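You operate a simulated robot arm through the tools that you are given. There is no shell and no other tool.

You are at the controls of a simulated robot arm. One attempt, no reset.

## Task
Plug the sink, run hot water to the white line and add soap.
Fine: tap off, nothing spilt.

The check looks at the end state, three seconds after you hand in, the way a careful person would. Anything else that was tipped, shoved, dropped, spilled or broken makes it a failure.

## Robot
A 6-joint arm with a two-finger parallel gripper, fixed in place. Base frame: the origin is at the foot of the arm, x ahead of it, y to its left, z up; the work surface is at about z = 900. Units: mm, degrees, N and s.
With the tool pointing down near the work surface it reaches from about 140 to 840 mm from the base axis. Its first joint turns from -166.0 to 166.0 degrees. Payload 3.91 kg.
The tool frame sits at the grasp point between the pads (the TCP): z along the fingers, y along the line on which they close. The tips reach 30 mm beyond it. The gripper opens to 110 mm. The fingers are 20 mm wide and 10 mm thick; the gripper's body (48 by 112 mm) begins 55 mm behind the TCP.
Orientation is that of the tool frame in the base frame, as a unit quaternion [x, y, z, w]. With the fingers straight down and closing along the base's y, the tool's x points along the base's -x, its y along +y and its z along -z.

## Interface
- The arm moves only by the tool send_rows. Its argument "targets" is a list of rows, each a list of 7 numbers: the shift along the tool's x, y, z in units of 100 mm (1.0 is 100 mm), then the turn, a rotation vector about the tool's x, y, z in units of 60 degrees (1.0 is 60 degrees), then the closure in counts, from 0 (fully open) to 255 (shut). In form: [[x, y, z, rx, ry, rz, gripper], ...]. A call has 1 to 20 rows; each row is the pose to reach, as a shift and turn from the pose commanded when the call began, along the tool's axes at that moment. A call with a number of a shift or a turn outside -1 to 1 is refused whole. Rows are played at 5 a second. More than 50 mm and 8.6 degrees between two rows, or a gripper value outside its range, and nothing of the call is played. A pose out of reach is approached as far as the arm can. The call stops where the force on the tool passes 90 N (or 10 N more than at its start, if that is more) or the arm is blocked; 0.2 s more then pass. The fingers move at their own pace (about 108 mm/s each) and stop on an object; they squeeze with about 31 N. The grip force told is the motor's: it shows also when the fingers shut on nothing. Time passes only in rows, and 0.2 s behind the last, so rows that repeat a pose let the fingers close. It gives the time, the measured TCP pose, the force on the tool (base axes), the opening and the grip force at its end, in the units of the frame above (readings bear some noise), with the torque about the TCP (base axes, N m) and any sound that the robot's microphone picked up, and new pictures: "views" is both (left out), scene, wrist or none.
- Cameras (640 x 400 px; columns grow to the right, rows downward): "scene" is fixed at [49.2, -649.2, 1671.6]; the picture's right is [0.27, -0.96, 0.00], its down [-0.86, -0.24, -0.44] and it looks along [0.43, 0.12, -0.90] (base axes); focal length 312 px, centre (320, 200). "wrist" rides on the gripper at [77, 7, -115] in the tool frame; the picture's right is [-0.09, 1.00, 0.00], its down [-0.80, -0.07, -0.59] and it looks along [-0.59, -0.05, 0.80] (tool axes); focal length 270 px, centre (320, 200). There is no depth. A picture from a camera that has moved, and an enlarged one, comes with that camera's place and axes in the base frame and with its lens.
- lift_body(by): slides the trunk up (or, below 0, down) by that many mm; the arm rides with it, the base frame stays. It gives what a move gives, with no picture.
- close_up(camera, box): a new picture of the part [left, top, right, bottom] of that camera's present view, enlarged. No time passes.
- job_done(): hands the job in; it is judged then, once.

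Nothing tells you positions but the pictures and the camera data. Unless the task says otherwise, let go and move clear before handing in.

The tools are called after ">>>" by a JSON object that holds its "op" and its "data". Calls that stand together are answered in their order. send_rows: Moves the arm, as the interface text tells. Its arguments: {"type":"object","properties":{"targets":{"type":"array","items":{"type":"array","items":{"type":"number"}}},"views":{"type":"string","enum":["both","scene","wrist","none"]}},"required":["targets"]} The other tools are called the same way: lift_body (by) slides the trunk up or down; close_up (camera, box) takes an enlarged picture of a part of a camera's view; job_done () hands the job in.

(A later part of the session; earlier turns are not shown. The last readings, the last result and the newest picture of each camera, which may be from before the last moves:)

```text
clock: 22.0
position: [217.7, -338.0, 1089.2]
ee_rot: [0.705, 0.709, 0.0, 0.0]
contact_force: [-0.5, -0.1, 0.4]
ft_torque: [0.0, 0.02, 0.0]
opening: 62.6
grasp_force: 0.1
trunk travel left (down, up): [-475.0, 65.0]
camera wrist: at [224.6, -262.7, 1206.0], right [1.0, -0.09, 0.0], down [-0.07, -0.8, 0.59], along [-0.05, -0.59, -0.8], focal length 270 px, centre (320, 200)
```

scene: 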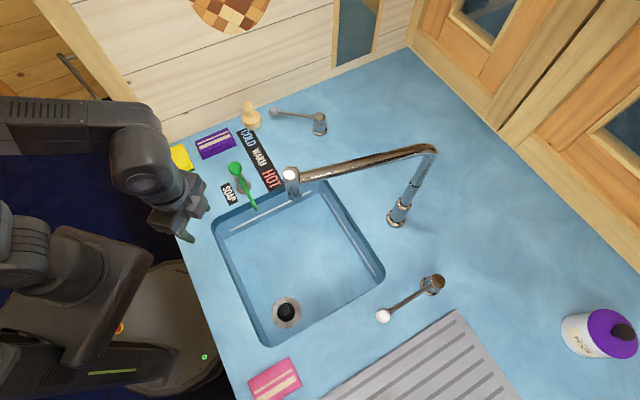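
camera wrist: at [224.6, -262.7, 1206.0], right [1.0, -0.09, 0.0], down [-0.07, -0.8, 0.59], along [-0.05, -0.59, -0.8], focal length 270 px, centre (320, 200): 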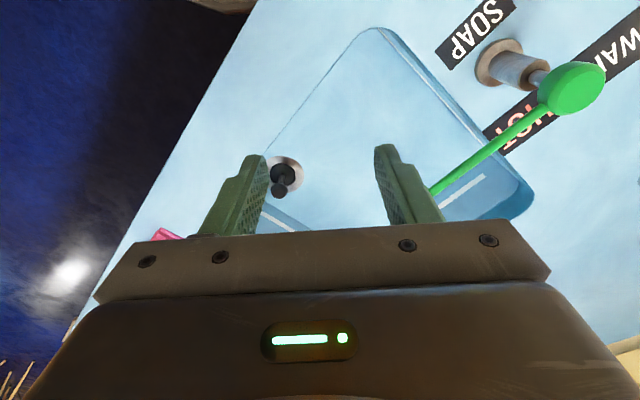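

I'll move in +x over the counter at z ≈ 1110 toward the temperature lever, checking the views on the way.

>>> {"op": "send_rows", "data": {"targets": [[0.1, 0.33, -0.1, 0, 0, 0, 110], [0.2, 0.66, -0.2, 0, 0, 0, 110], [0.3, 1.0, -0.3, 0, 0, 0, 110]], "views": "none"}}

>>> {"op": "send_rows", "data": {"targets": [[0.0, 0.33, 0, 0, 0, 0, 110], [0.0, 0.66, 0, 0, 0, 0, 110], [0.0, 1.0, 0, 0, 0, 0, 110]], "views": "none"}}

>>> {"op": "send_rows", "data": {"targets": [[0.0, 0.33, 0, 0, 0, 0, 110], [0.0, 0.66, 0, 0, 0, 0, 110], [0.0, 1.0, 0, 0, 0, 0, 110]], "views": "both"}}

```text
clock: 22.8
position: [318.9, -308.7, 1119.8]
ee_rot: [0.707, 0.707, 0.0, -0.001]
contact_force: [-0.3, -1.2, 0.4]
ft_torque: [-0.02, 0.0, 0.01]
opening: 62.5
grasp_force: 0.0
trunk travel left (down, up): [-475.0, 65.0]
```

```text
clock: 23.6
position: [418.9, -309.0, 1120.4]
ee_rot: [0.707, 0.707, -0.001, 0.0]
contact_force: [0.6, 0.0, 1.0]
ft_torque: [0.02, 0.02, 0.0]
opening: 62.7
grasp_force: 0.0
trunk travel left (down, up): [-475.0, 65.0]
```

```text
clock: 24.4
position: [518.3, -308.4, 1118.2]
ee_rot: [0.707, 0.707, 0.0, 0.001]
contact_force: [-1.6, 0.3, 0.1]
ft_torque: [0.0, 0.0, 0.0]
opening: 62.8
grasp_force: 0.0
trunk travel left (down, up): [-475.0, 65.0]
camera wrist: at [526.0, -232.6, 1234.1], right [1.0, -0.09, 0.0], down [-0.07, -0.8, 0.59], along [-0.05, -0.59, -0.8], focal length 270 px, centre (320, 200)
```

scene: 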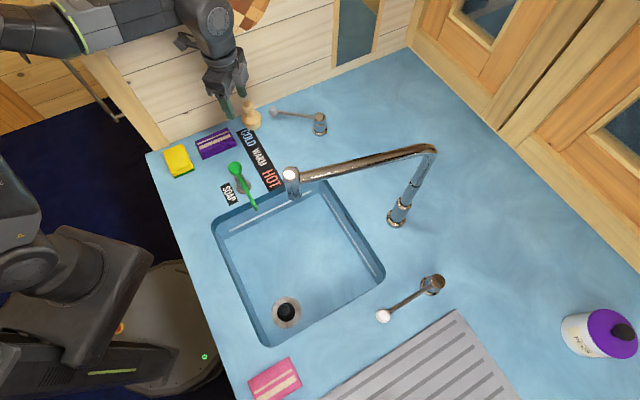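
wrist: 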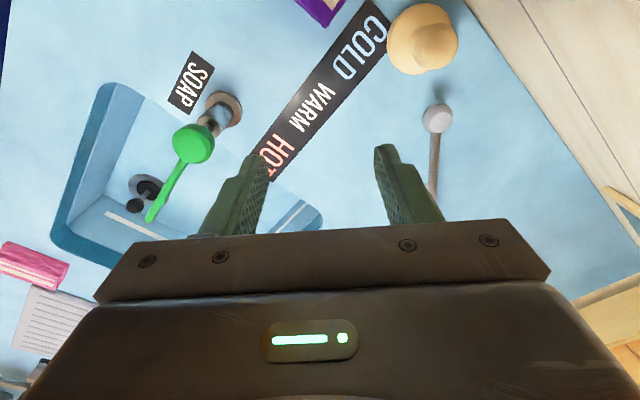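

>>> {"op": "send_rows", "data": {"targets": [[-0.15, 0.4, 0, 0, 0, 0, 110], [-0.3, 0.8, 0, 0, 0, 0, 110], [-0.326, 1.0, 0, 0, 0, 0, 110]], "views": "none"}}

>>> {"op": "send_rows", "data": {"targets": [[0, 0.2, 0.1, 0, 0, 0, 110], [0, 0.2, 0.4, 0, 0, 0, 110], [0, 0.2, 0.5, 0, 0, 0, 110]], "views": "both"}}

>>> {"op": "close_up", "data": {"camera": "wrist", "box": [220, 50, 420, 250]}}

```text
clock: 25.2
position: [618.7, -339.6, 1118.7]
ee_rot: [0.707, 0.707, 0.0, 0.0]
contact_force: [0.1, 0.7, -0.5]
ft_torque: [0.03, 0.0, 0.0]
opening: 62.4
grasp_force: 0.1
trunk travel left (down, up): [-475.0, 65.0]
```

```text
clock: 26.0
position: [633.3, -343.6, 1071.4]
ee_rot: [0.708, 0.707, 0.003, 0.002]
contact_force: [-0.3, -0.5, -0.5]
ft_torque: [-0.02, -0.05, 0.02]
opening: 62.2
grasp_force: 0.1
trunk travel left (down, up): [-475.0, 65.0]
camera wrist: at [640.8, -267.2, 1188.2], right [1.0, -0.09, 0.01], down [-0.08, -0.8, 0.59], along [-0.05, -0.59, -0.81], focal length 270 px, centre (320, 200)
```

scene: 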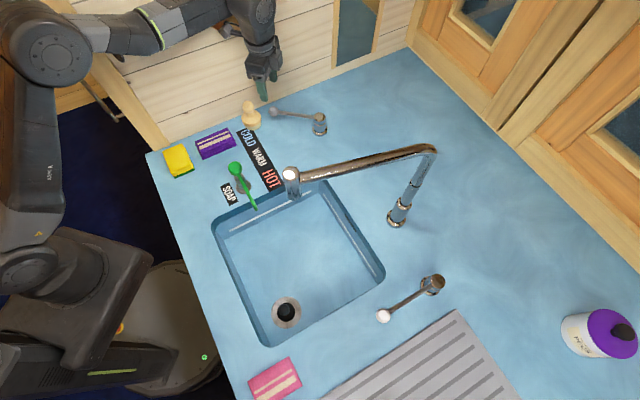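
wrist: 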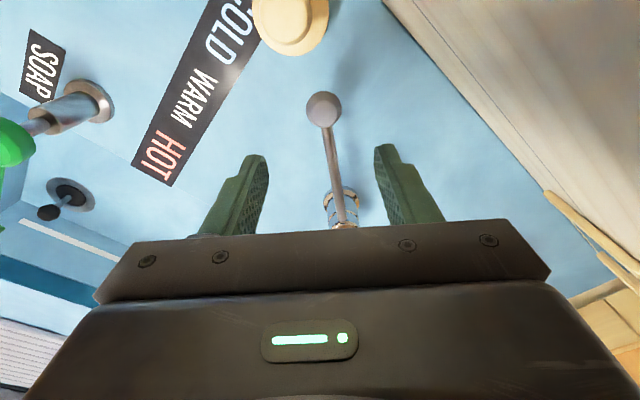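

```text
2.00 times, centred on (320, 150) of wrist
camera zoom: at [640.8, -267.2, 1188.2], right [1.0, -0.09, 0.01], down [-0.08, -0.8, 0.59], along [-0.05, -0.59, -0.81], focal length 541 px, centre (320, 300)
```

zoom: 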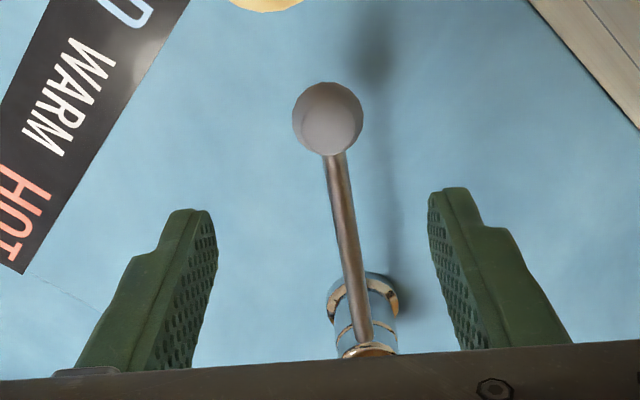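

The ball is at about (638,-342.5,955) and the hub at about (648,-480). The arm lagged slightly here, so I'll hold a moment and then lower around the ball.

>>> {"op": "send_rows", "data": {"targets": [[0, 0, 0.2, 0, 0, 0, 110], [0, 0, 0.4, 0, 0, 0, 110], [0, 0, 0.6, 0, 0, 0, 110], [0, 0, 0.6, 0, 0, 0, 110]], "views": "both"}}

>>> {"op": "close_up", "data": {"camera": "wrist", "box": [220, 50, 420, 250]}}

```text
clock: 27.0
position: [635.2, -344.4, 1011.9]
ee_rot: [0.707, 0.707, 0.003, 0.001]
contact_force: [0.7, 0.8, -0.1]
ft_torque: [0.02, 0.03, 0.03]
opening: 62.9
grasp_force: 0.0
trunk travel left (down, up): [-475.0, 65.0]
camera wrist: at [640.9, -267.7, 1128.4], right [1.0, -0.09, 0.0], down [-0.07, -0.8, 0.59], along [-0.05, -0.59, -0.81], focal length 270 px, centre (320, 200)
```

scene: 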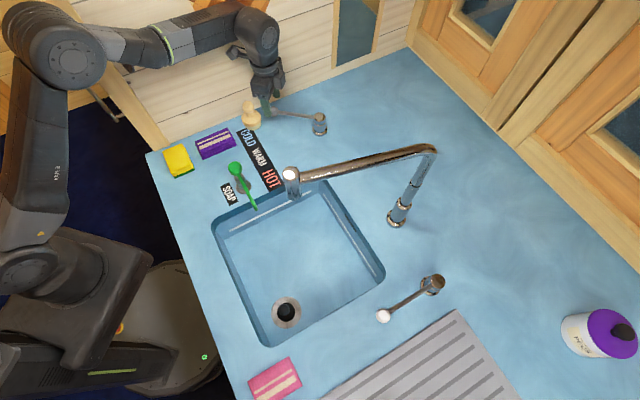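
wrist: 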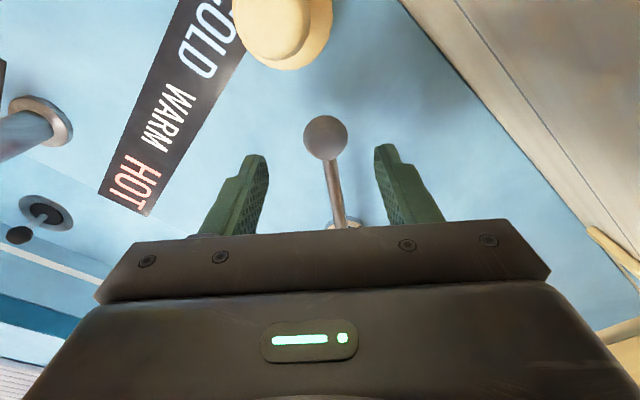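

```text
2.00 times, centred on (320, 150) of wrist
camera zoom: at [640.9, -267.7, 1128.4], right [1.0, -0.09, 0.0], down [-0.07, -0.8, 0.59], along [-0.05, -0.59, -0.81], focal length 541 px, centre (320, 300)
```

zoom: 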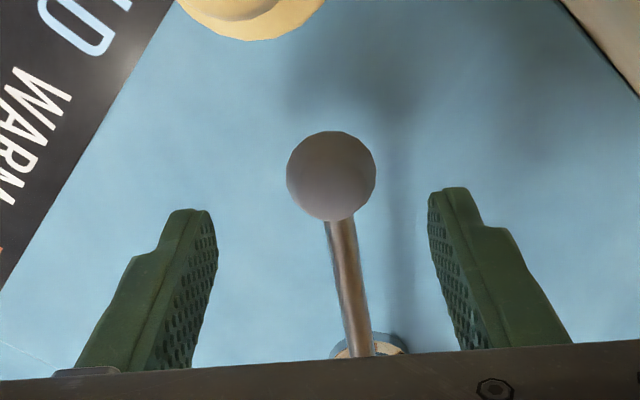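

The ball sits between the fingers, clear of the pawn. I'll lower the last 55 mm to straddle it.

>>> {"op": "send_rows", "data": {"targets": [[0, 0.0, 0.2, 0, 0, 0, 110], [0, 0.0, 0.4, 0, 0, 0, 110], [0, 0.0, 0.55, 0, 0, 0, 110], [0, 0.0, 0.55, 0, 0, 0, 110]], "views": "both"}}

>>> {"op": "close_up", "data": {"camera": "wrist", "box": [220, 50, 420, 250]}}

```text
clock: 28.0
position: [633.8, -343.4, 956.0]
ee_rot: [0.707, 0.707, 0.002, 0.0]
contact_force: [0.1, -1.0, -0.4]
ft_torque: [-0.02, 0.04, -0.05]
opening: 63.0
grasp_force: 0.0
trunk travel left (down, up): [-475.0, 65.0]
camera wrist: at [640.2, -267.3, 1072.9], right [1.0, -0.09, 0.0], down [-0.07, -0.8, 0.59], along [-0.05, -0.59, -0.81], focal length 270 px, centre (320, 200)
```

scene: 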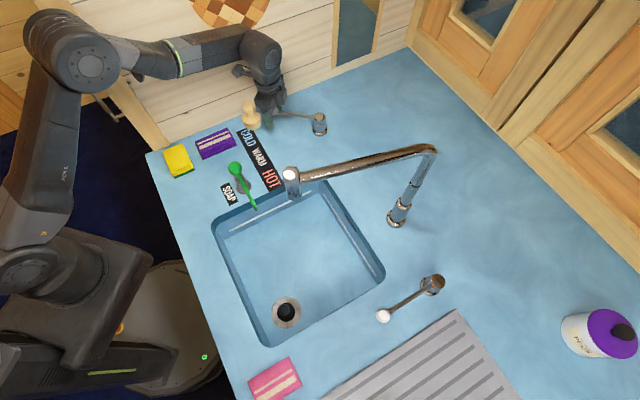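
wrist: 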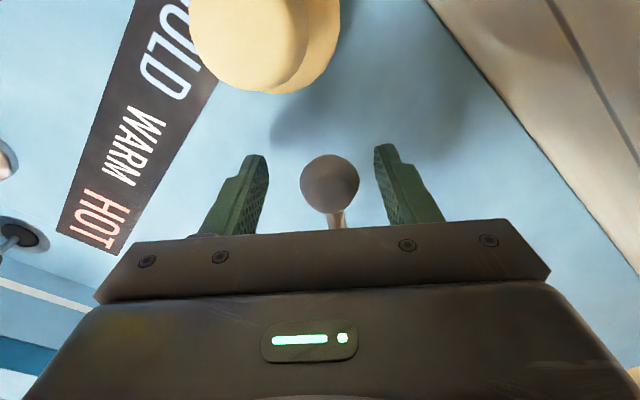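

```text
2.00 times, centred on (320, 150) of wrist
camera zoom: at [640.2, -267.3, 1072.9], right [1.0, -0.09, 0.0], down [-0.07, -0.8, 0.59], along [-0.05, -0.59, -0.81], focal length 541 px, centre (320, 300)
```

zoom: 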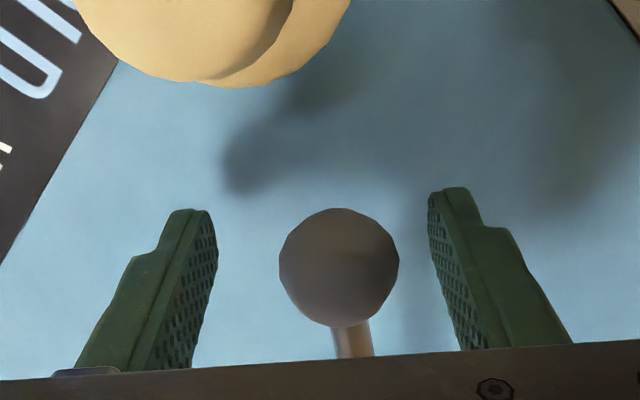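

The ball is caged. I'll narrow the gap, then swing the lever counter-clockwise about its hub from COLD toward HOT in stages, turning the gripper with it.

>>> {"op": "send_rows", "data": {"targets": [[0, 0.02, 0, 0, 0, 0, 130], [0, 0.02, 0, 0, 0, 0, 148], [0, 0.02, 0, 0, 0, 0, 148]], "views": "wrist"}}

```text
clock: 28.8
position: [633.6, -343.6, 956.2]
ee_rot: [0.707, 0.707, 0.002, 0.001]
contact_force: [0.7, 0.9, -0.1]
ft_torque: [0.01, -0.01, 0.0]
opening: 46.1
grasp_force: 0.0
trunk travel left (down, up): [-475.0, 65.0]
camera wrist: at [640.5, -267.4, 1072.9], right [1.0, -0.09, 0.0], down [-0.07, -0.8, 0.59], along [-0.05, -0.59, -0.81], focal length 270 px, centre (320, 200)
```

wrist: 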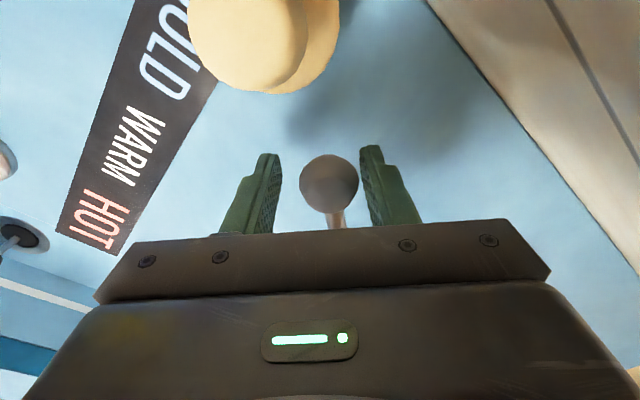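

>>> {"op": "send_rows", "data": {"targets": [[-0.044, -0.21, 0, 0, 0, -0.13, 148], [-0.097, -0.395, 0, 0, 0, -0.263, 148], [-0.175, -0.57, 0, 0, 0, -0.397, 148], [-0.277, -0.733, 0, 0, 0, -0.53, 148]], "views": "both"}}

```text
clock: 29.8
position: [565.0, -368.6, 955.0]
ee_rot: [0.484, 0.875, 0.0, 0.0]
contact_force: [-0.4, 0.4, 0.2]
ft_torque: [0.0, 0.0, 0.01]
opening: 46.2
grasp_force: 0.0
trunk travel left (down, up): [-475.0, 65.0]
camera wrist: at [530.7, -300.5, 1070.2], right [0.89, 0.45, 0.0], down [0.36, -0.72, 0.59], along [0.27, -0.53, -0.8], focal length 270 px, centre (320, 200)
```

scene: 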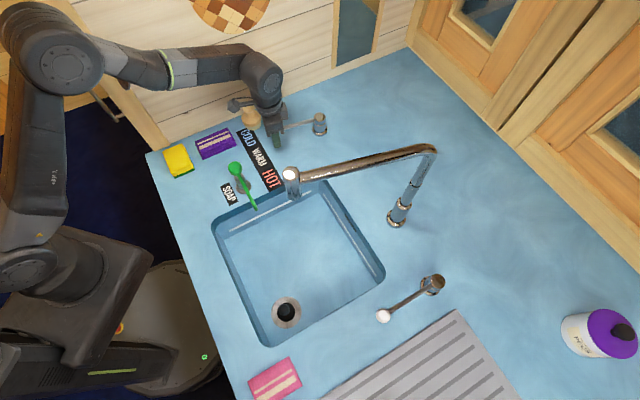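
wrist: 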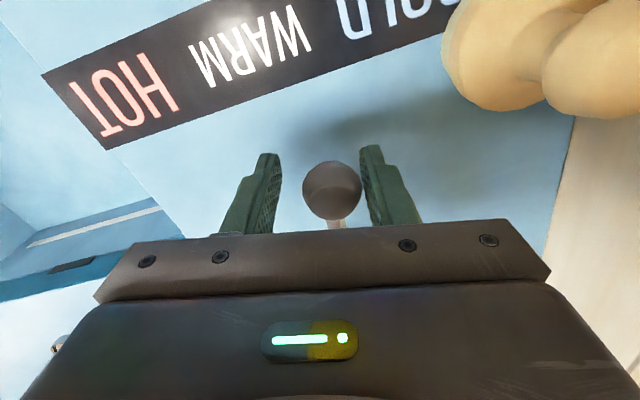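

The lever swings freely. I'll continue along the arc past WARM toward HOT.

>>> {"op": "send_rows", "data": {"targets": [[-0.027, -0.19, 0, 0, 0, -0.133, 148], [-0.081, -0.374, 0, 0, 0, -0.267, 148], [-0.159, -0.55, 0, 0, 0, -0.4, 148], [-0.262, -0.712, 0, 0, 0, -0.533, 148]], "views": "both"}}

```text
clock: 30.8
position: [519.8, -429.6, 953.3]
ee_rot: [0.225, 0.974, 0.0, 0.0]
contact_force: [-0.1, -0.3, 0.2]
ft_torque: [-0.03, -0.02, 0.03]
opening: 46.4
grasp_force: 0.0
trunk travel left (down, up): [-475.0, 65.0]
camera wrist: at [453.9, -390.5, 1069.7], right [0.52, 0.86, 0.0], down [0.69, -0.42, 0.59], along [0.51, -0.31, -0.8], focal length 270 px, centre (320, 200)
```

scene: 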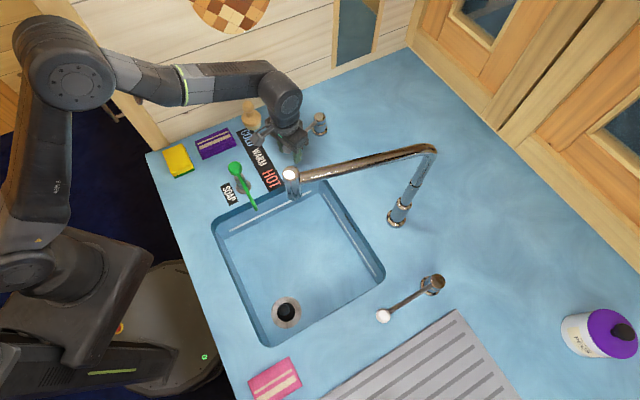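
wrist: 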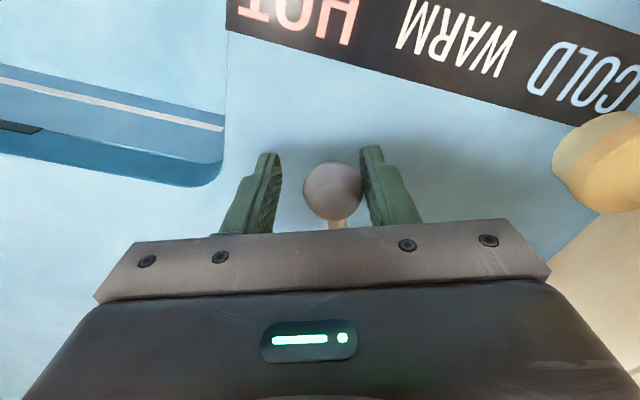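

The lever now points at HOT. I'll ease it further in small steps to see if there is an end stop.

>>> {"op": "send_rows", "data": {"targets": [[-0.013, -0.095, 0, 0, 0, -0.067, 148], [-0.027, -0.189, 0, 0, 0, -0.133, 148], [-0.05, -0.28, 0, 0, 0, -0.2, 148], [-0.05, -0.28, 0, 0, 0, -0.2, 148]], "views": "both"}}

```text
clock: 31.8
position: [512.3, -456.0, 954.6]
ee_rot: [0.123, 0.992, 0.0, 0.0]
contact_force: [-0.7, -0.3, -0.1]
ft_torque: [-0.01, 0.0, 0.05]
opening: 46.2
grasp_force: 0.0
trunk travel left (down, up): [-475.0, 65.0]
camera wrist: at [439.2, -431.9, 1070.7], right [0.33, 0.94, 0.0], down [0.76, -0.26, 0.59], along [0.56, -0.2, -0.8], focal length 270 px, centre (320, 200)
```

scene: 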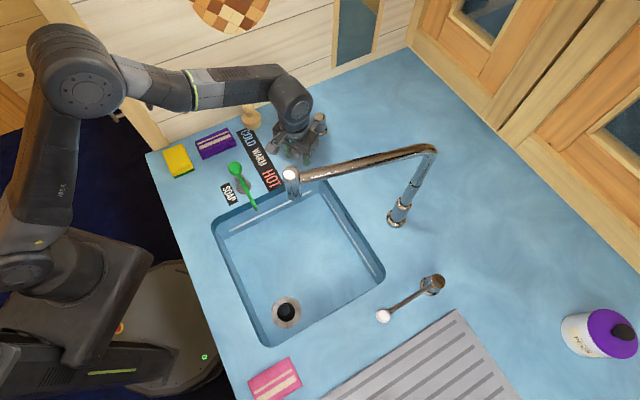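
wrist: 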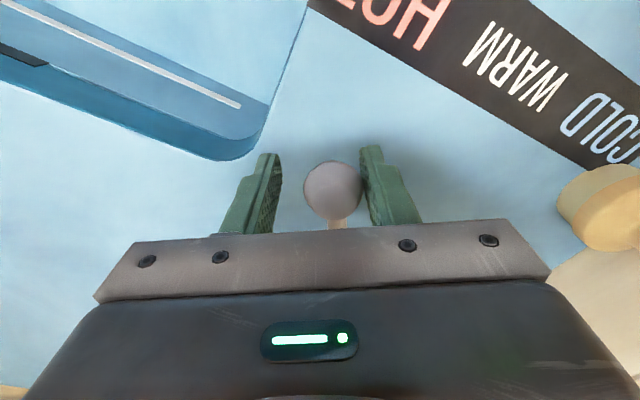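

>>> {"op": "send_rows", "data": {"targets": [[-0.011, -0.095, 0, 0, 0, -0.067, 148], [-0.027, -0.19, 0, 0, 0, -0.133, 148], [-0.04, -0.235, 0, 0, 0, -0.167, 148], [-0.051, -0.283, 0, 0, 0, -0.2, 148], [-0.051, -0.283, 0, 0, 0, -0.2, 148]], "views": "both"}}

```text
clock: 33.0
position: [512.4, -482.1, 954.5]
ee_rot: [0.019, 1.0, 0.0, 0.0]
contact_force: [8.7, 22.4, -1.0]
ft_torque: [-0.06, -0.03, -0.2]
opening: 57.2
grasp_force: 11.3
trunk travel left (down, up): [-475.0, 65.0]
camera wrist: at [434.8, -473.2, 1070.5], right [0.13, 0.99, 0.0], down [0.8, -0.1, 0.59], along [0.59, -0.07, -0.8], focal length 270 px, centre (320, 200)
```

scene: 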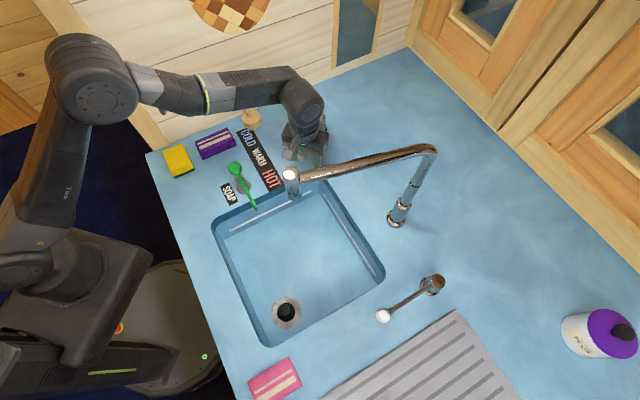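
wrist: 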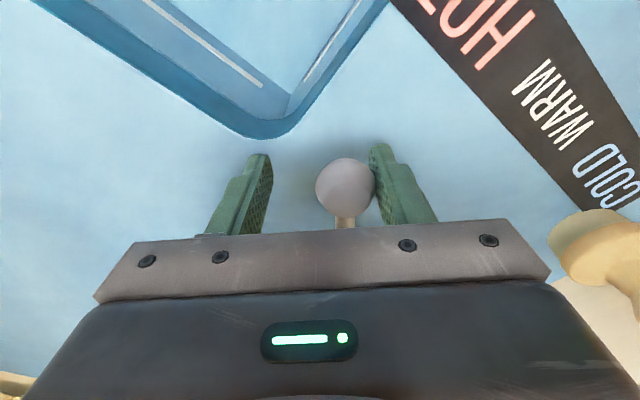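

The lever has reached its end stop at the HOT side. I'll relieve the pressure, then lift straight off.

>>> {"op": "send_rows", "data": {"targets": [[0, 0.06, 0, 0, 0, 0, 140], [0, 0.11, 0, 0, 0, 0, 110], [0, 0.11, 0, 0, 0, 0, 110], [0, 0.11, 0, 0, 0, 0, 110]], "views": "wrist"}}

>>> {"op": "send_rows", "data": {"targets": [[0, 0, -0.3, 0, 0, 0, 110], [0, 0, -0.7, 0, 0, 0, 110], [0, 0, -1.0, 0, 0, 0, 110]], "views": "both"}}

```text
clock: 34.0
position: [510.8, -474.2, 953.5]
ee_rot: [0.018, 1.0, 0.0, 0.0]
contact_force: [-0.6, -0.3, -0.1]
ft_torque: [-0.02, 0.0, -0.03]
opening: 62.6
grasp_force: 0.1
trunk travel left (down, up): [-475.0, 65.0]
camera wrist: at [433.5, -464.9, 1070.4], right [0.13, 0.99, 0.0], down [0.8, -0.1, 0.59], along [0.59, -0.08, -0.8], focal length 270 px, centre (320, 200)
```

wrist: 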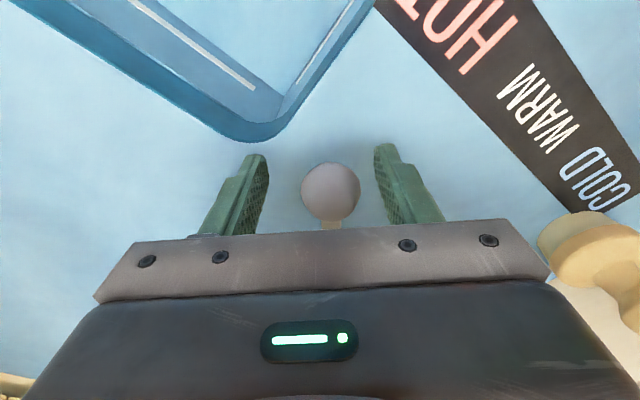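

```text
clock: 34.8
position: [510.8, -473.4, 1055.3]
ee_rot: [0.019, 1.0, -0.001, 0.0]
contact_force: [-0.5, 0.8, -0.8]
ft_torque: [0.01, -0.02, 0.0]
opening: 62.8
grasp_force: 0.2
trunk travel left (down, up): [-475.0, 65.0]
camera wrist: at [434.2, -465.7, 1170.6], right [0.13, 0.99, 0.0], down [0.8, -0.1, 0.59], along [0.59, -0.07, -0.8], focal length 270 px, centre (320, 200)
```

scene: 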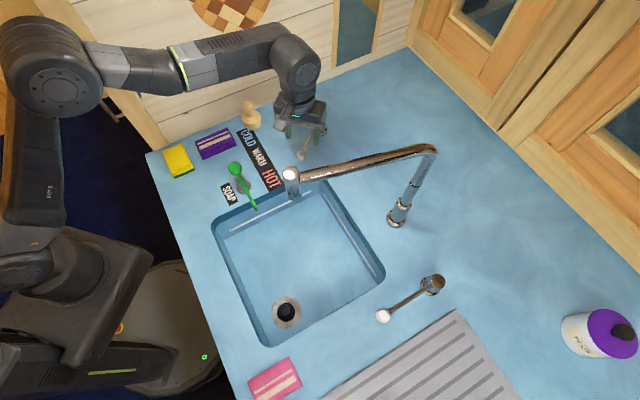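
wrist: 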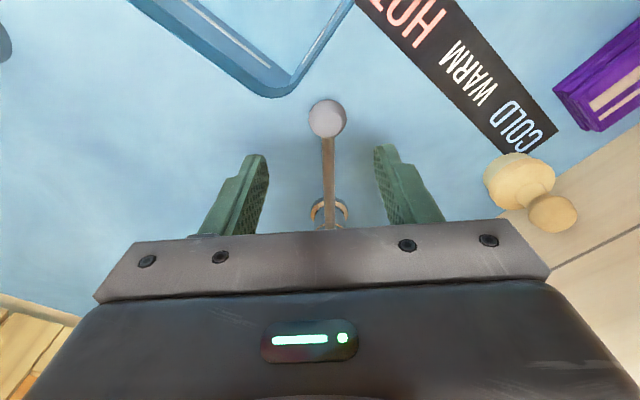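

The temperature lever is at HOT, and the other objects stand undisturbed. Next is the tap lever with the white ball near (162,-760). I'll travel back around the front of the spout to reach it.

>>> {"op": "send_rows", "data": {"targets": [[0.2, 0.25, -0.15, 0, 0, 0, 110], [0.4, 0.5, -0.3, 0, 0, 0, 110], [0.6, 0.75, -0.45, 0, 0, 0, 110], [0.8, 1.0, -0.6, 0, 0, 0, 110]], "views": "none"}}

>>> {"op": "send_rows", "data": {"targets": [[0.33, 0.13, 0, 0, 0, 0, 110], [0.66, 0.26, 0, 0, 0, 0, 110], [1.0, 0.4, 0, 0, 0, 0, 110]], "views": "none"}}

>>> {"op": "send_rows", "data": {"targets": [[0.33, 0, 0, 0, 0, 0, 110], [0.66, 0, 0, 0, 0, 0, 110], [1.0, 0, 0, 0, 0, 0, 110]], "views": "scene"}}

>>> {"op": "send_rows", "data": {"targets": [[0.2, -0.22, 0, 0, 0, 0.12, 110], [0.4, -0.44, 0, 0, 0, 0.24, 110], [0.6, -0.66, 0, 0, 0, 0.36, 110], [0.8, -0.9, 0, 0, 0, 0.48, 110], [0.8, -0.9, 0, 0, 0, 0.6, 110], [0.8, -0.9, 0, 0, 0, 0.72, 110]], "views": "both"}}

```text
clock: 35.8
position: [432.3, -370.9, 1115.9]
ee_rot: [0.019, 1.0, 0.0, 0.001]
contact_force: [-0.1, -0.7, -1.1]
ft_torque: [0.0, -0.03, 0.0]
opening: 62.5
grasp_force: 0.1
trunk travel left (down, up): [-475.0, 65.0]
```

```text
clock: 36.6
position: [332.5, -326.7, 1115.8]
ee_rot: [0.019, 1.0, 0.0, 0.0]
contact_force: [-0.6, 1.0, -0.1]
ft_torque: [-0.04, 0.02, 0.01]
opening: 62.5
grasp_force: 0.0
trunk travel left (down, up): [-475.0, 65.0]
```

```text
clock: 37.4
position: [235.0, -323.3, 1114.6]
ee_rot: [0.018, 1.0, 0.001, 0.0]
contact_force: [0.3, -0.1, 0.1]
ft_torque: [0.0, -0.04, 0.01]
opening: 62.6
grasp_force: 0.0
trunk travel left (down, up): [-475.0, 65.0]
```

scene: 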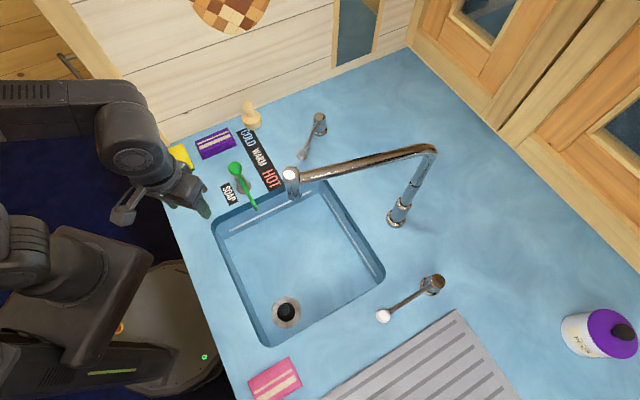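

```text
clock: 38.8
position: [151.8, -409.8, 1113.8]
ee_rot: [0.386, 0.923, 0.0, 0.0]
contact_force: [0.3, 0.1, 0.1]
ft_torque: [0.01, -0.02, 0.0]
opening: 62.7
grasp_force: 0.0
trunk travel left (down, up): [-475.0, 65.0]
camera wrist: at [103.6, -350.3, 1230.3], right [0.77, 0.64, 0.0], down [0.51, -0.62, 0.59], along [0.38, -0.46, -0.8], focal length 270 px, centre (320, 200)
```

scene: 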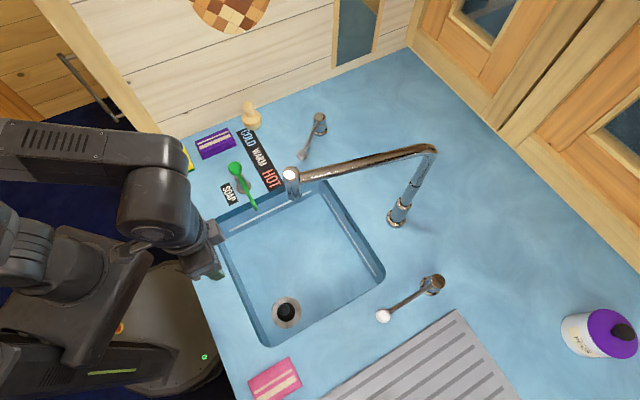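
wrist: 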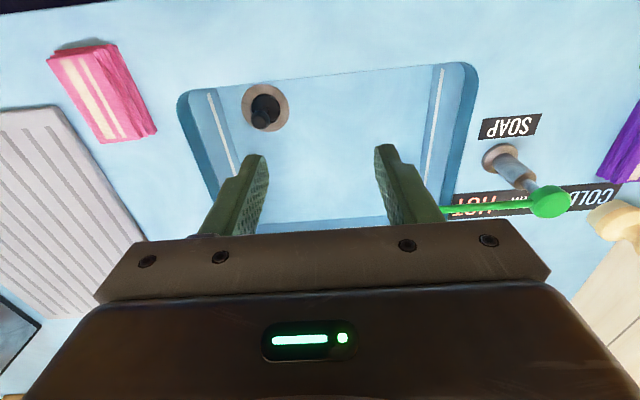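

>>> {"op": "send_rows", "data": {"targets": [[-0.28, -0.27, 0, 0, 0, 0, 110], [-0.57, -0.53, 0, 0, 0, 0, 110], [-0.85, -0.8, 0, 0, 0, 0, 110]], "views": "none"}}

>>> {"op": "send_rows", "data": {"targets": [[-0.28, -0.27, 0, 0, 0, 0, 110], [-0.57, -0.53, 0, 0, 0, 0, 110], [-0.85, -0.8, 0, 0, 0, 0, 110]], "views": "both"}}

```text
clock: 39.6
position: [153.3, -526.7, 1115.6]
ee_rot: [0.385, 0.923, 0.001, 0.0]
contact_force: [-0.6, -0.3, -0.2]
ft_torque: [-0.01, -0.02, -0.01]
opening: 62.5
grasp_force: 0.0
trunk travel left (down, up): [-475.0, 65.0]
```

```text
clock: 40.4
position: [157.2, -644.1, 1115.4]
ee_rot: [0.386, 0.923, 0.0, 0.0]
contact_force: [0.5, 0.1, -0.2]
ft_torque: [0.01, 0.01, 0.03]
opening: 62.6
grasp_force: 0.2
trunk travel left (down, up): [-475.0, 65.0]
camera wrist: at [108.1, -585.7, 1231.1], right [0.77, 0.64, 0.0], down [0.51, -0.62, 0.59], along [0.38, -0.46, -0.8], focal length 270 px, centre (320, 200)
```

scene: 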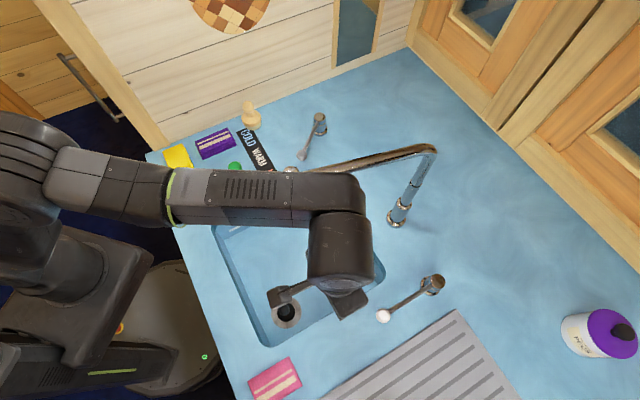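
wrist: 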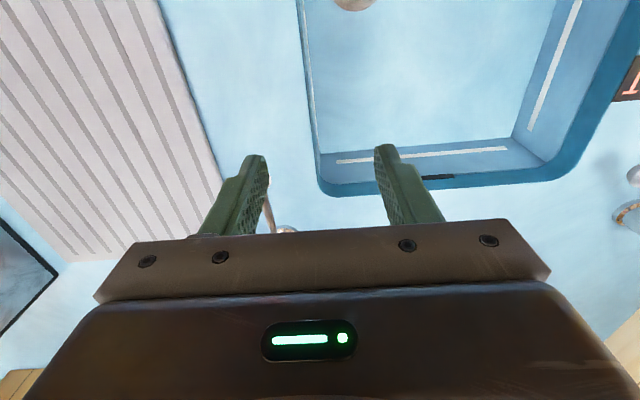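

>>> {"op": "send_rows", "data": {"targets": [[-0.28, -0.26, 0, 0, 0, 0, 110], [-0.57, -0.52, 0, 0, 0, 0, 110], [-0.85, -0.78, 0, 0, 0, 0, 110], [-0.85, -0.78, 0, 0, 0, 0, 110]], "views": "both"}}

>>> {"op": "close_up", "data": {"camera": "wrist", "box": [220, 50, 420, 250]}}

```text
clock: 41.4
position: [159.6, -742.3, 1109.9]
ee_rot: [0.386, 0.923, 0.0, 0.0]
contact_force: [0.1, 0.1, -0.8]
ft_torque: [0.01, -0.02, 0.01]
opening: 62.7
grasp_force: 0.0
out of reach, approached as far as the arm can: row 3, 4
trunk travel left (down, up): [-475.0, 65.0]
camera wrist: at [110.3, -683.6, 1226.2], right [0.77, 0.64, 0.0], down [0.51, -0.62, 0.59], along [0.38, -0.46, -0.8], focal length 270 px, centre (320, 200)
```

scene: 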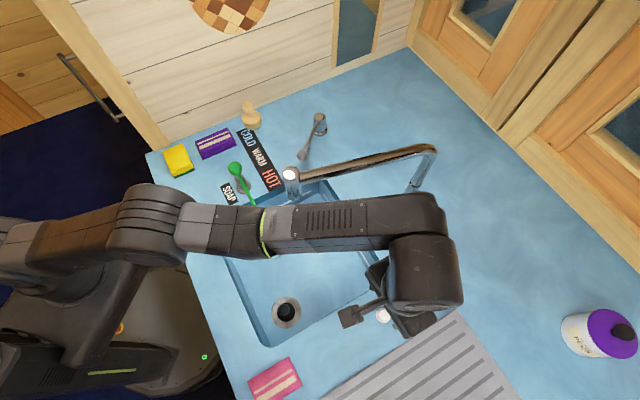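
wrist: 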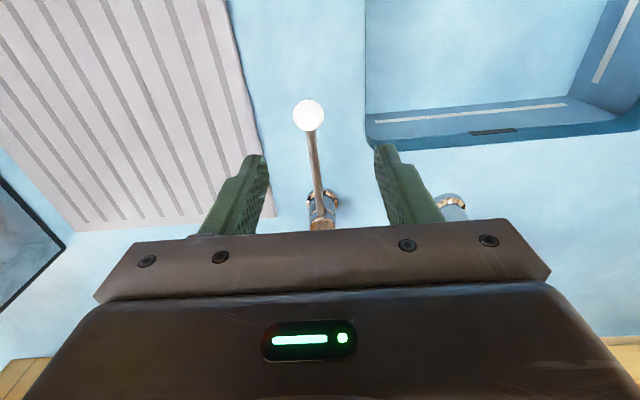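

```text
2.00 times, centred on (320, 150) of wrist
camera zoom: at [110.3, -683.6, 1226.2], right [0.77, 0.64, 0.0], down [0.51, -0.62, 0.59], along [0.38, -0.46, -0.8], focal length 541 px, centre (320, 300)
```

zoom: 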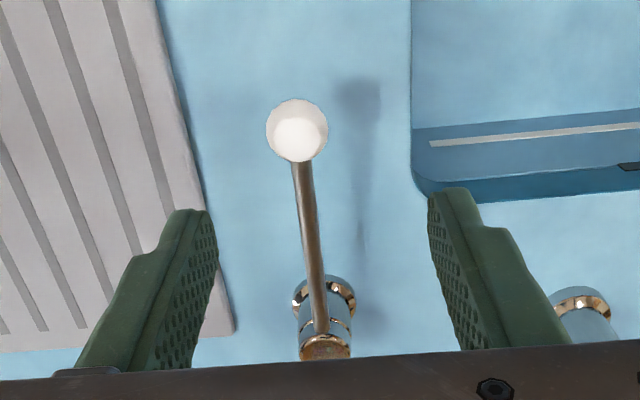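

The ball of the tap lever is at about (161,-762,957) and its hub at (263,-863). Reach is tight at this height, so I'll raise the trunk to gain some and then lower the tool onto the ball.

>>> {"op": "lift_body", "data": {"by": 60}}

>>> {"op": "send_rows", "data": {"targets": [[0, 0, 0.3, 0, 0, 0, 110], [0, 0, 0.6, 0, 0, 0, 110], [0, 0, 1.0, 0, 0, 0, 110], [0, 0, 1.0, 0, 0, 0, 110]], "views": "both"}}

```text
clock: 42.4
position: [159.6, -742.1, 1169.9]
ee_rot: [0.386, 0.923, 0.0, 0.0]
contact_force: [-0.3, 0.2, -0.4]
ft_torque: [0.01, 0.01, 0.0]
opening: 62.7
grasp_force: 0.1
trunk travel left (down, up): [-535.0, 5.0]
```

```text
clock: 43.4
position: [160.5, -742.4, 1070.4]
ee_rot: [0.387, 0.922, -0.001, 0.001]
contact_force: [-1.0, -0.3, 0.2]
ft_torque: [0.0, 0.02, -0.01]
opening: 62.5
grasp_force: 0.0
trunk travel left (down, up): [-535.0, 5.0]
camera wrist: at [111.3, -683.2, 1186.7], right [0.77, 0.64, 0.0], down [0.51, -0.62, 0.6], along [0.38, -0.46, -0.8], focal length 270 px, centre (320, 200)
```

scene: 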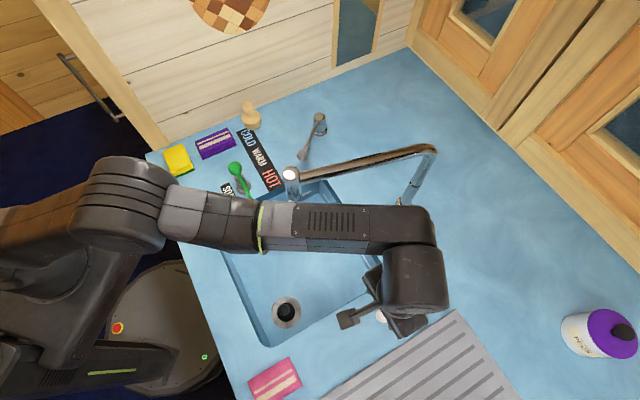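
wrist: 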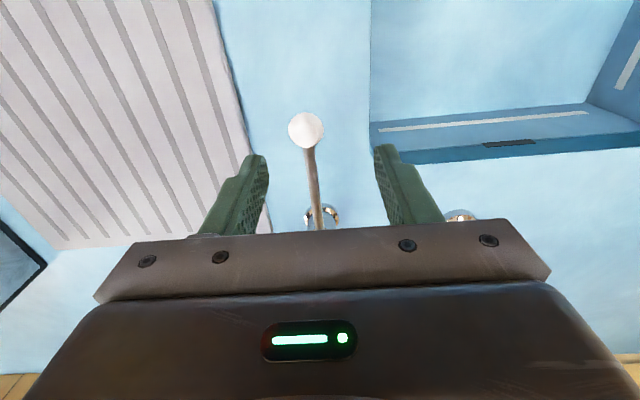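

>>> {"op": "send_rows", "data": {"targets": [[-0.07, -0.07, 0.2, 0, 0, 0, 110], [-0.144, -0.142, 0.45, 0, 0, 0, 110], [-0.144, -0.142, 0.7, 0, 0, 0, 110], [-0.144, -0.142, 0.7, 0, 0, 0, 110]], "views": "both"}}

>>> {"op": "close_up", "data": {"camera": "wrist", "box": [220, 50, 420, 250]}}

```text
clock: 44.4
position: [159.6, -762.2, 1001.1]
ee_rot: [0.386, 0.923, -0.001, 0.001]
contact_force: [0.6, -0.9, -0.4]
ft_torque: [0.0, 0.02, -0.02]
opening: 62.4
grasp_force: 0.1
trunk travel left (down, up): [-535.0, 5.0]
camera wrist: at [110.4, -703.4, 1116.3], right [0.77, 0.64, 0.0], down [0.51, -0.62, 0.6], along [0.38, -0.46, -0.8], focal length 270 px, centre (320, 200)
```

scene: 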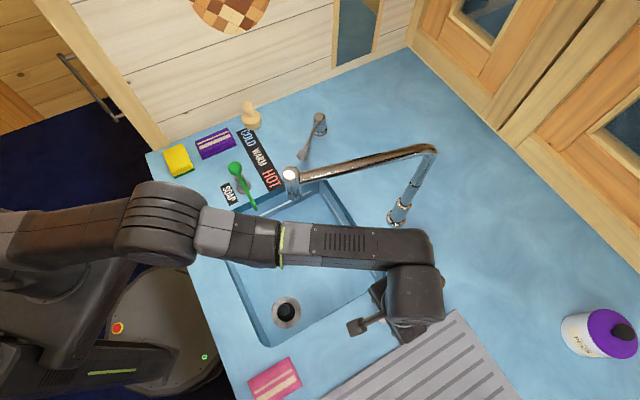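
wrist: 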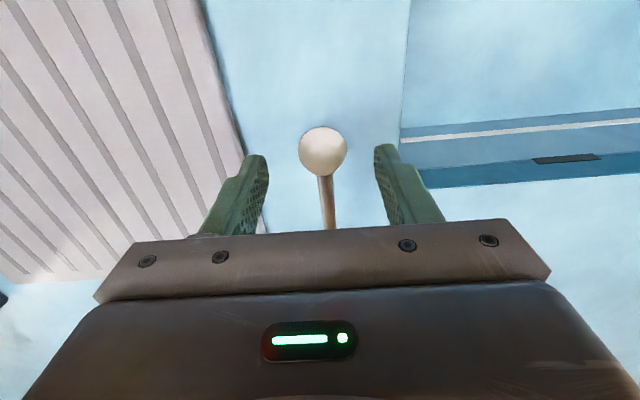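

```text
2.00 times, centred on (320, 150) of wrist
camera zoom: at [110.4, -703.4, 1116.3], right [0.77, 0.64, 0.0], down [0.51, -0.62, 0.6], along [0.38, -0.46, -0.8], focal length 541 px, centre (320, 300)
```

zoom: 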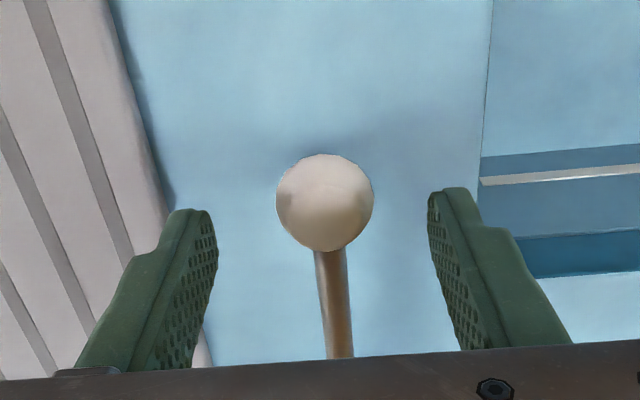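

>>> {"op": "send_rows", "data": {"targets": [[0, 0.02, 0.2, 0, 0, 0, 110], [0, 0.02, 0.44, 0, 0, 0, 110], [0, 0.02, 0.44, 0, 0, 0, 140], [0, 0.02, 0.44, 0, 0, 0, 148], [0, 0.02, 0.44, 0, 0, 0, 148]], "views": "both"}}

>>> {"op": "close_up", "data": {"camera": "wrist", "box": [220, 50, 420, 250]}}

```text
clock: 45.6
position: [160.3, -761.2, 956.7]
ee_rot: [0.387, 0.922, 0.0, 0.0]
contact_force: [-0.1, -0.9, -0.6]
ft_torque: [0.0, 0.0, 0.0]
opening: 46.3
grasp_force: 0.0
trunk travel left (down, up): [-535.0, 5.0]
camera wrist: at [111.9, -702.6, 1072.6], right [0.77, 0.64, 0.0], down [0.51, -0.62, 0.6], along [0.38, -0.46, -0.8], focal length 270 px, centre (320, 200)
```

scene: 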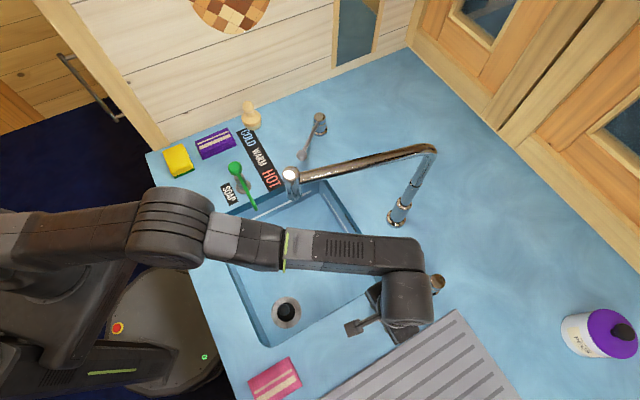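
wrist: 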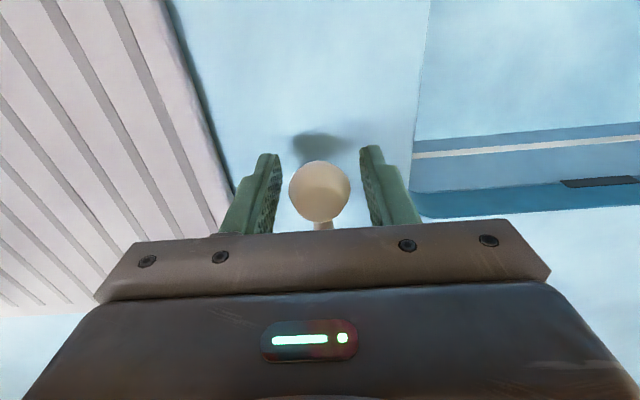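

```text
2.00 times, centred on (320, 150) of wrist
camera zoom: at [111.9, -702.6, 1072.6], right [0.77, 0.64, 0.0], down [0.51, -0.62, 0.6], along [0.38, -0.46, -0.8], focal length 541 px, centre (320, 300)
```

zoom: 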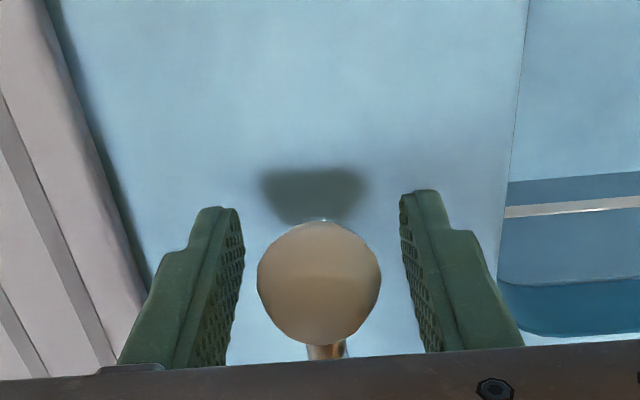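

The ball is centred in the cage. I'll nudge it gently to the right (counter-clockwise) to see whether the lever moves or is against its stop.

>>> {"op": "send_rows", "data": {"targets": [[-0.002, -0.07, 0, 0, 0, -0.05, 148], [-0.008, -0.15, 0, 0, 0, -0.1, 148], [-0.008, -0.15, 0, 0, 0, -0.1, 148]], "views": "both"}}

```text
clock: 46.4
position: [154.4, -769.9, 957.0]
ee_rot: [0.336, 0.942, 0.0, 0.0]
contact_force: [17.9, 11.5, 1.0]
ft_torque: [-0.04, 0.09, -0.21]
opening: 55.7
grasp_force: 10.1
trunk travel left (down, up): [-535.0, 5.0]
camera wrist: at [97.9, -717.1, 1072.7], right [0.7, 0.72, 0.0], down [0.58, -0.56, 0.59], along [0.43, -0.42, -0.8], focal length 270 px, centre (320, 200)
```

scene: 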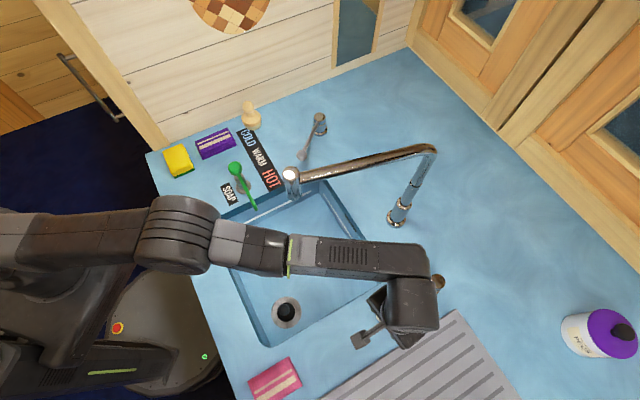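
wrist: 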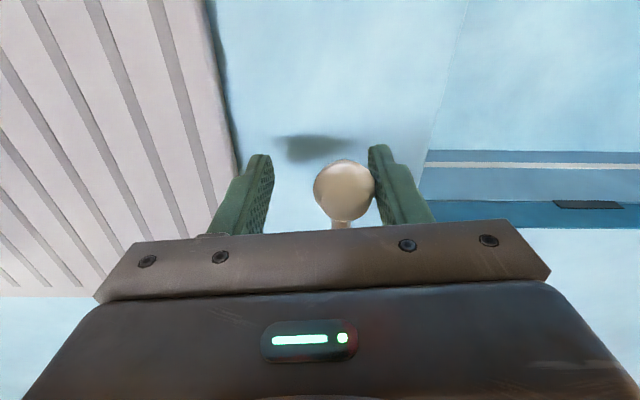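

The right side is the closed stop, so the lever opens to the left, toward the sink. I'll tighten the cage a little and open it about 10° to see the water run.

>>> {"op": "send_rows", "data": {"targets": [[-0.017, 0.141, 0, 0, 0, 0.08, 150], [-0.017, 0.141, 0, 0, 0, 0.08, 171], [-0.036, 0.282, 0, 0, 0, 0.175, 171], [-0.065, 0.404, 0, 0, 0, 0.258, 171], [-0.065, 0.404, 0, 0, 0, 0.258, 171]], "views": "both"}}

```text
clock: 47.6
position: [171.4, -749.3, 956.7]
ee_rot: [0.463, 0.886, -0.003, 0.002]
contact_force: [-38.2, -45.6, 3.8]
ft_torque: [-0.18, -0.32, 0.47]
opening: 64.6
grasp_force: 28.3
trunk travel left (down, up): [-535.0, 5.0]
camera wrist: at [134.8, -683.1, 1072.4], right [0.87, 0.5, 0.0], down [0.4, -0.7, 0.6], along [0.29, -0.52, -0.8], focal length 270 px, centre (320, 200)
```

scene: 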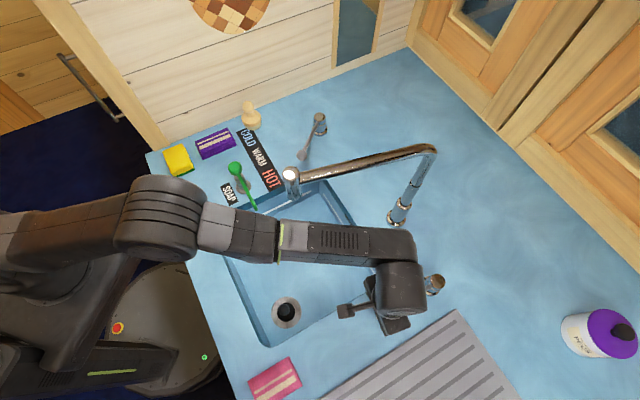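
wrist: 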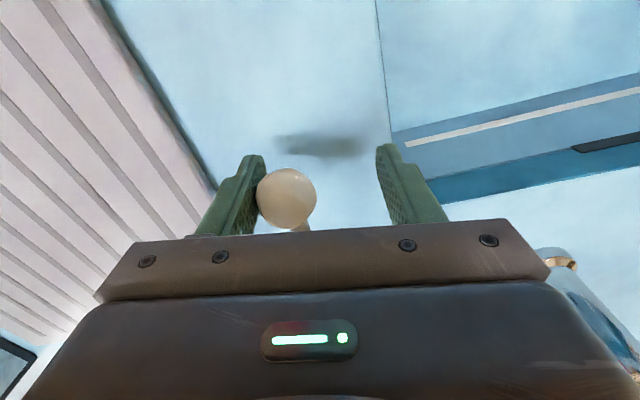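

It is blocked sideways both ways, so this lever must lift rather than turn. I'll go back to centre, release the pressure and look at it closely.

>>> {"op": "send_rows", "data": {"targets": [[-0.015, -0.14, 0, 0, 0, -0.08, 148], [-0.025, -0.266, 0, 0, 0, -0.167, 130], [-0.025, -0.266, 0, 0, 0, -0.167, 130], [-0.025, -0.266, 0, 0, 0, -0.167, 130]], "views": "both"}}

>>> {"op": "close_up", "data": {"camera": "wrist", "box": [220, 50, 420, 250]}}

>>> {"op": "close_up", "data": {"camera": "scene", "box": [330, 230, 490, 330]}}

```text
clock: 48.6
position: [159.2, -761.4, 955.8]
ee_rot: [0.381, 0.925, 0.0, 0.0]
contact_force: [0.6, 0.3, 0.1]
ft_torque: [-0.02, 0.01, 0.02]
opening: 53.9
grasp_force: 0.1
trunk travel left (down, up): [-535.0, 5.0]
camera wrist: at [110.7, -703.7, 1072.2], right [0.77, 0.64, 0.0], down [0.52, -0.62, 0.59], along [0.38, -0.45, -0.8], focal length 270 px, centre (320, 200)
```

scene: 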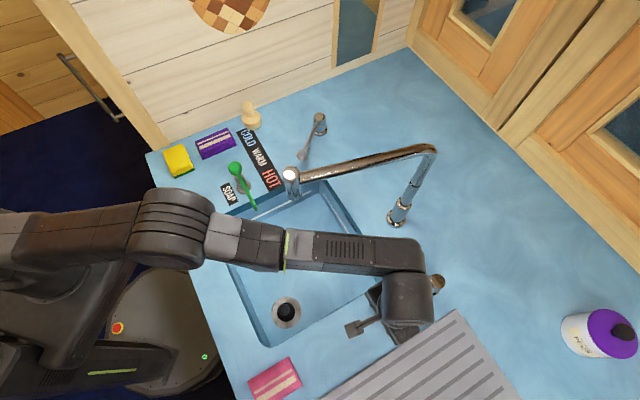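
wrist: 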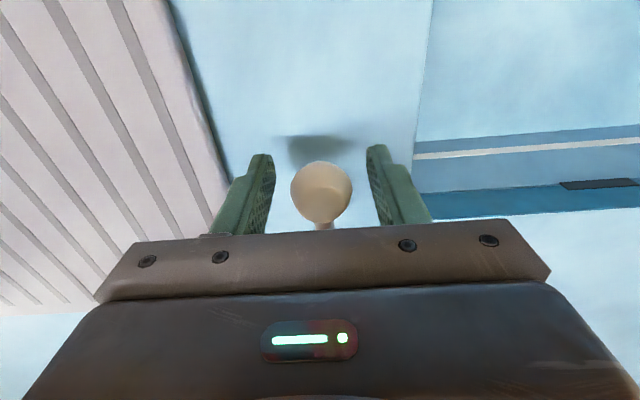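

```text
2.00 times, centred on (320, 150) of wrist
camera zoom: at [110.7, -703.7, 1072.2], right [0.77, 0.64, 0.0], down [0.52, -0.62, 0.59], along [0.38, -0.45, -0.8], focal length 541 px, centre (320, 300)
```

zoom: 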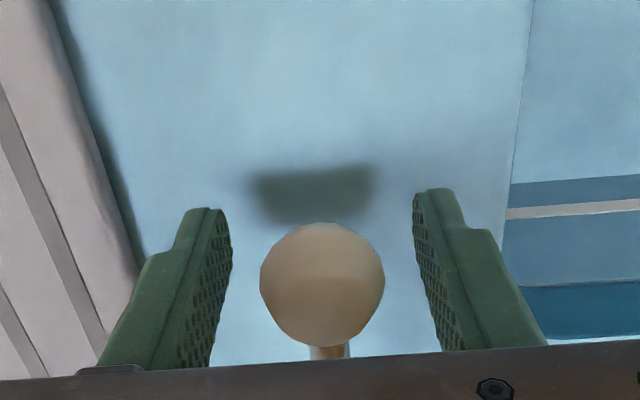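

```text
4.00 times, centred on (410, 280) of scene
camera zoom: at [49.2, -649.2, 1671.6], right [0.27, -0.96, 0.0], down [-0.86, -0.24, -0.44], along [0.43, 0.12, -0.9], focal length 1249 px, centre (-40, -120)
```

zoom: 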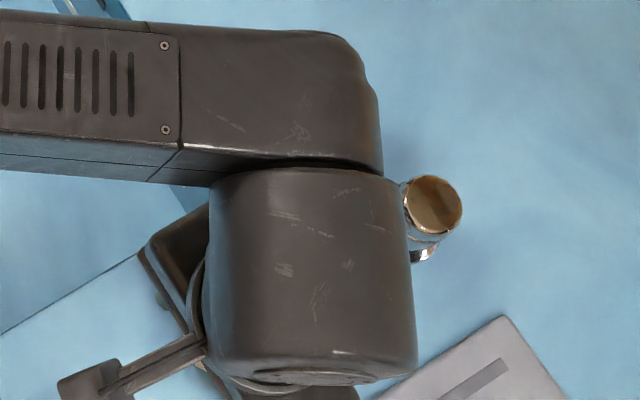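

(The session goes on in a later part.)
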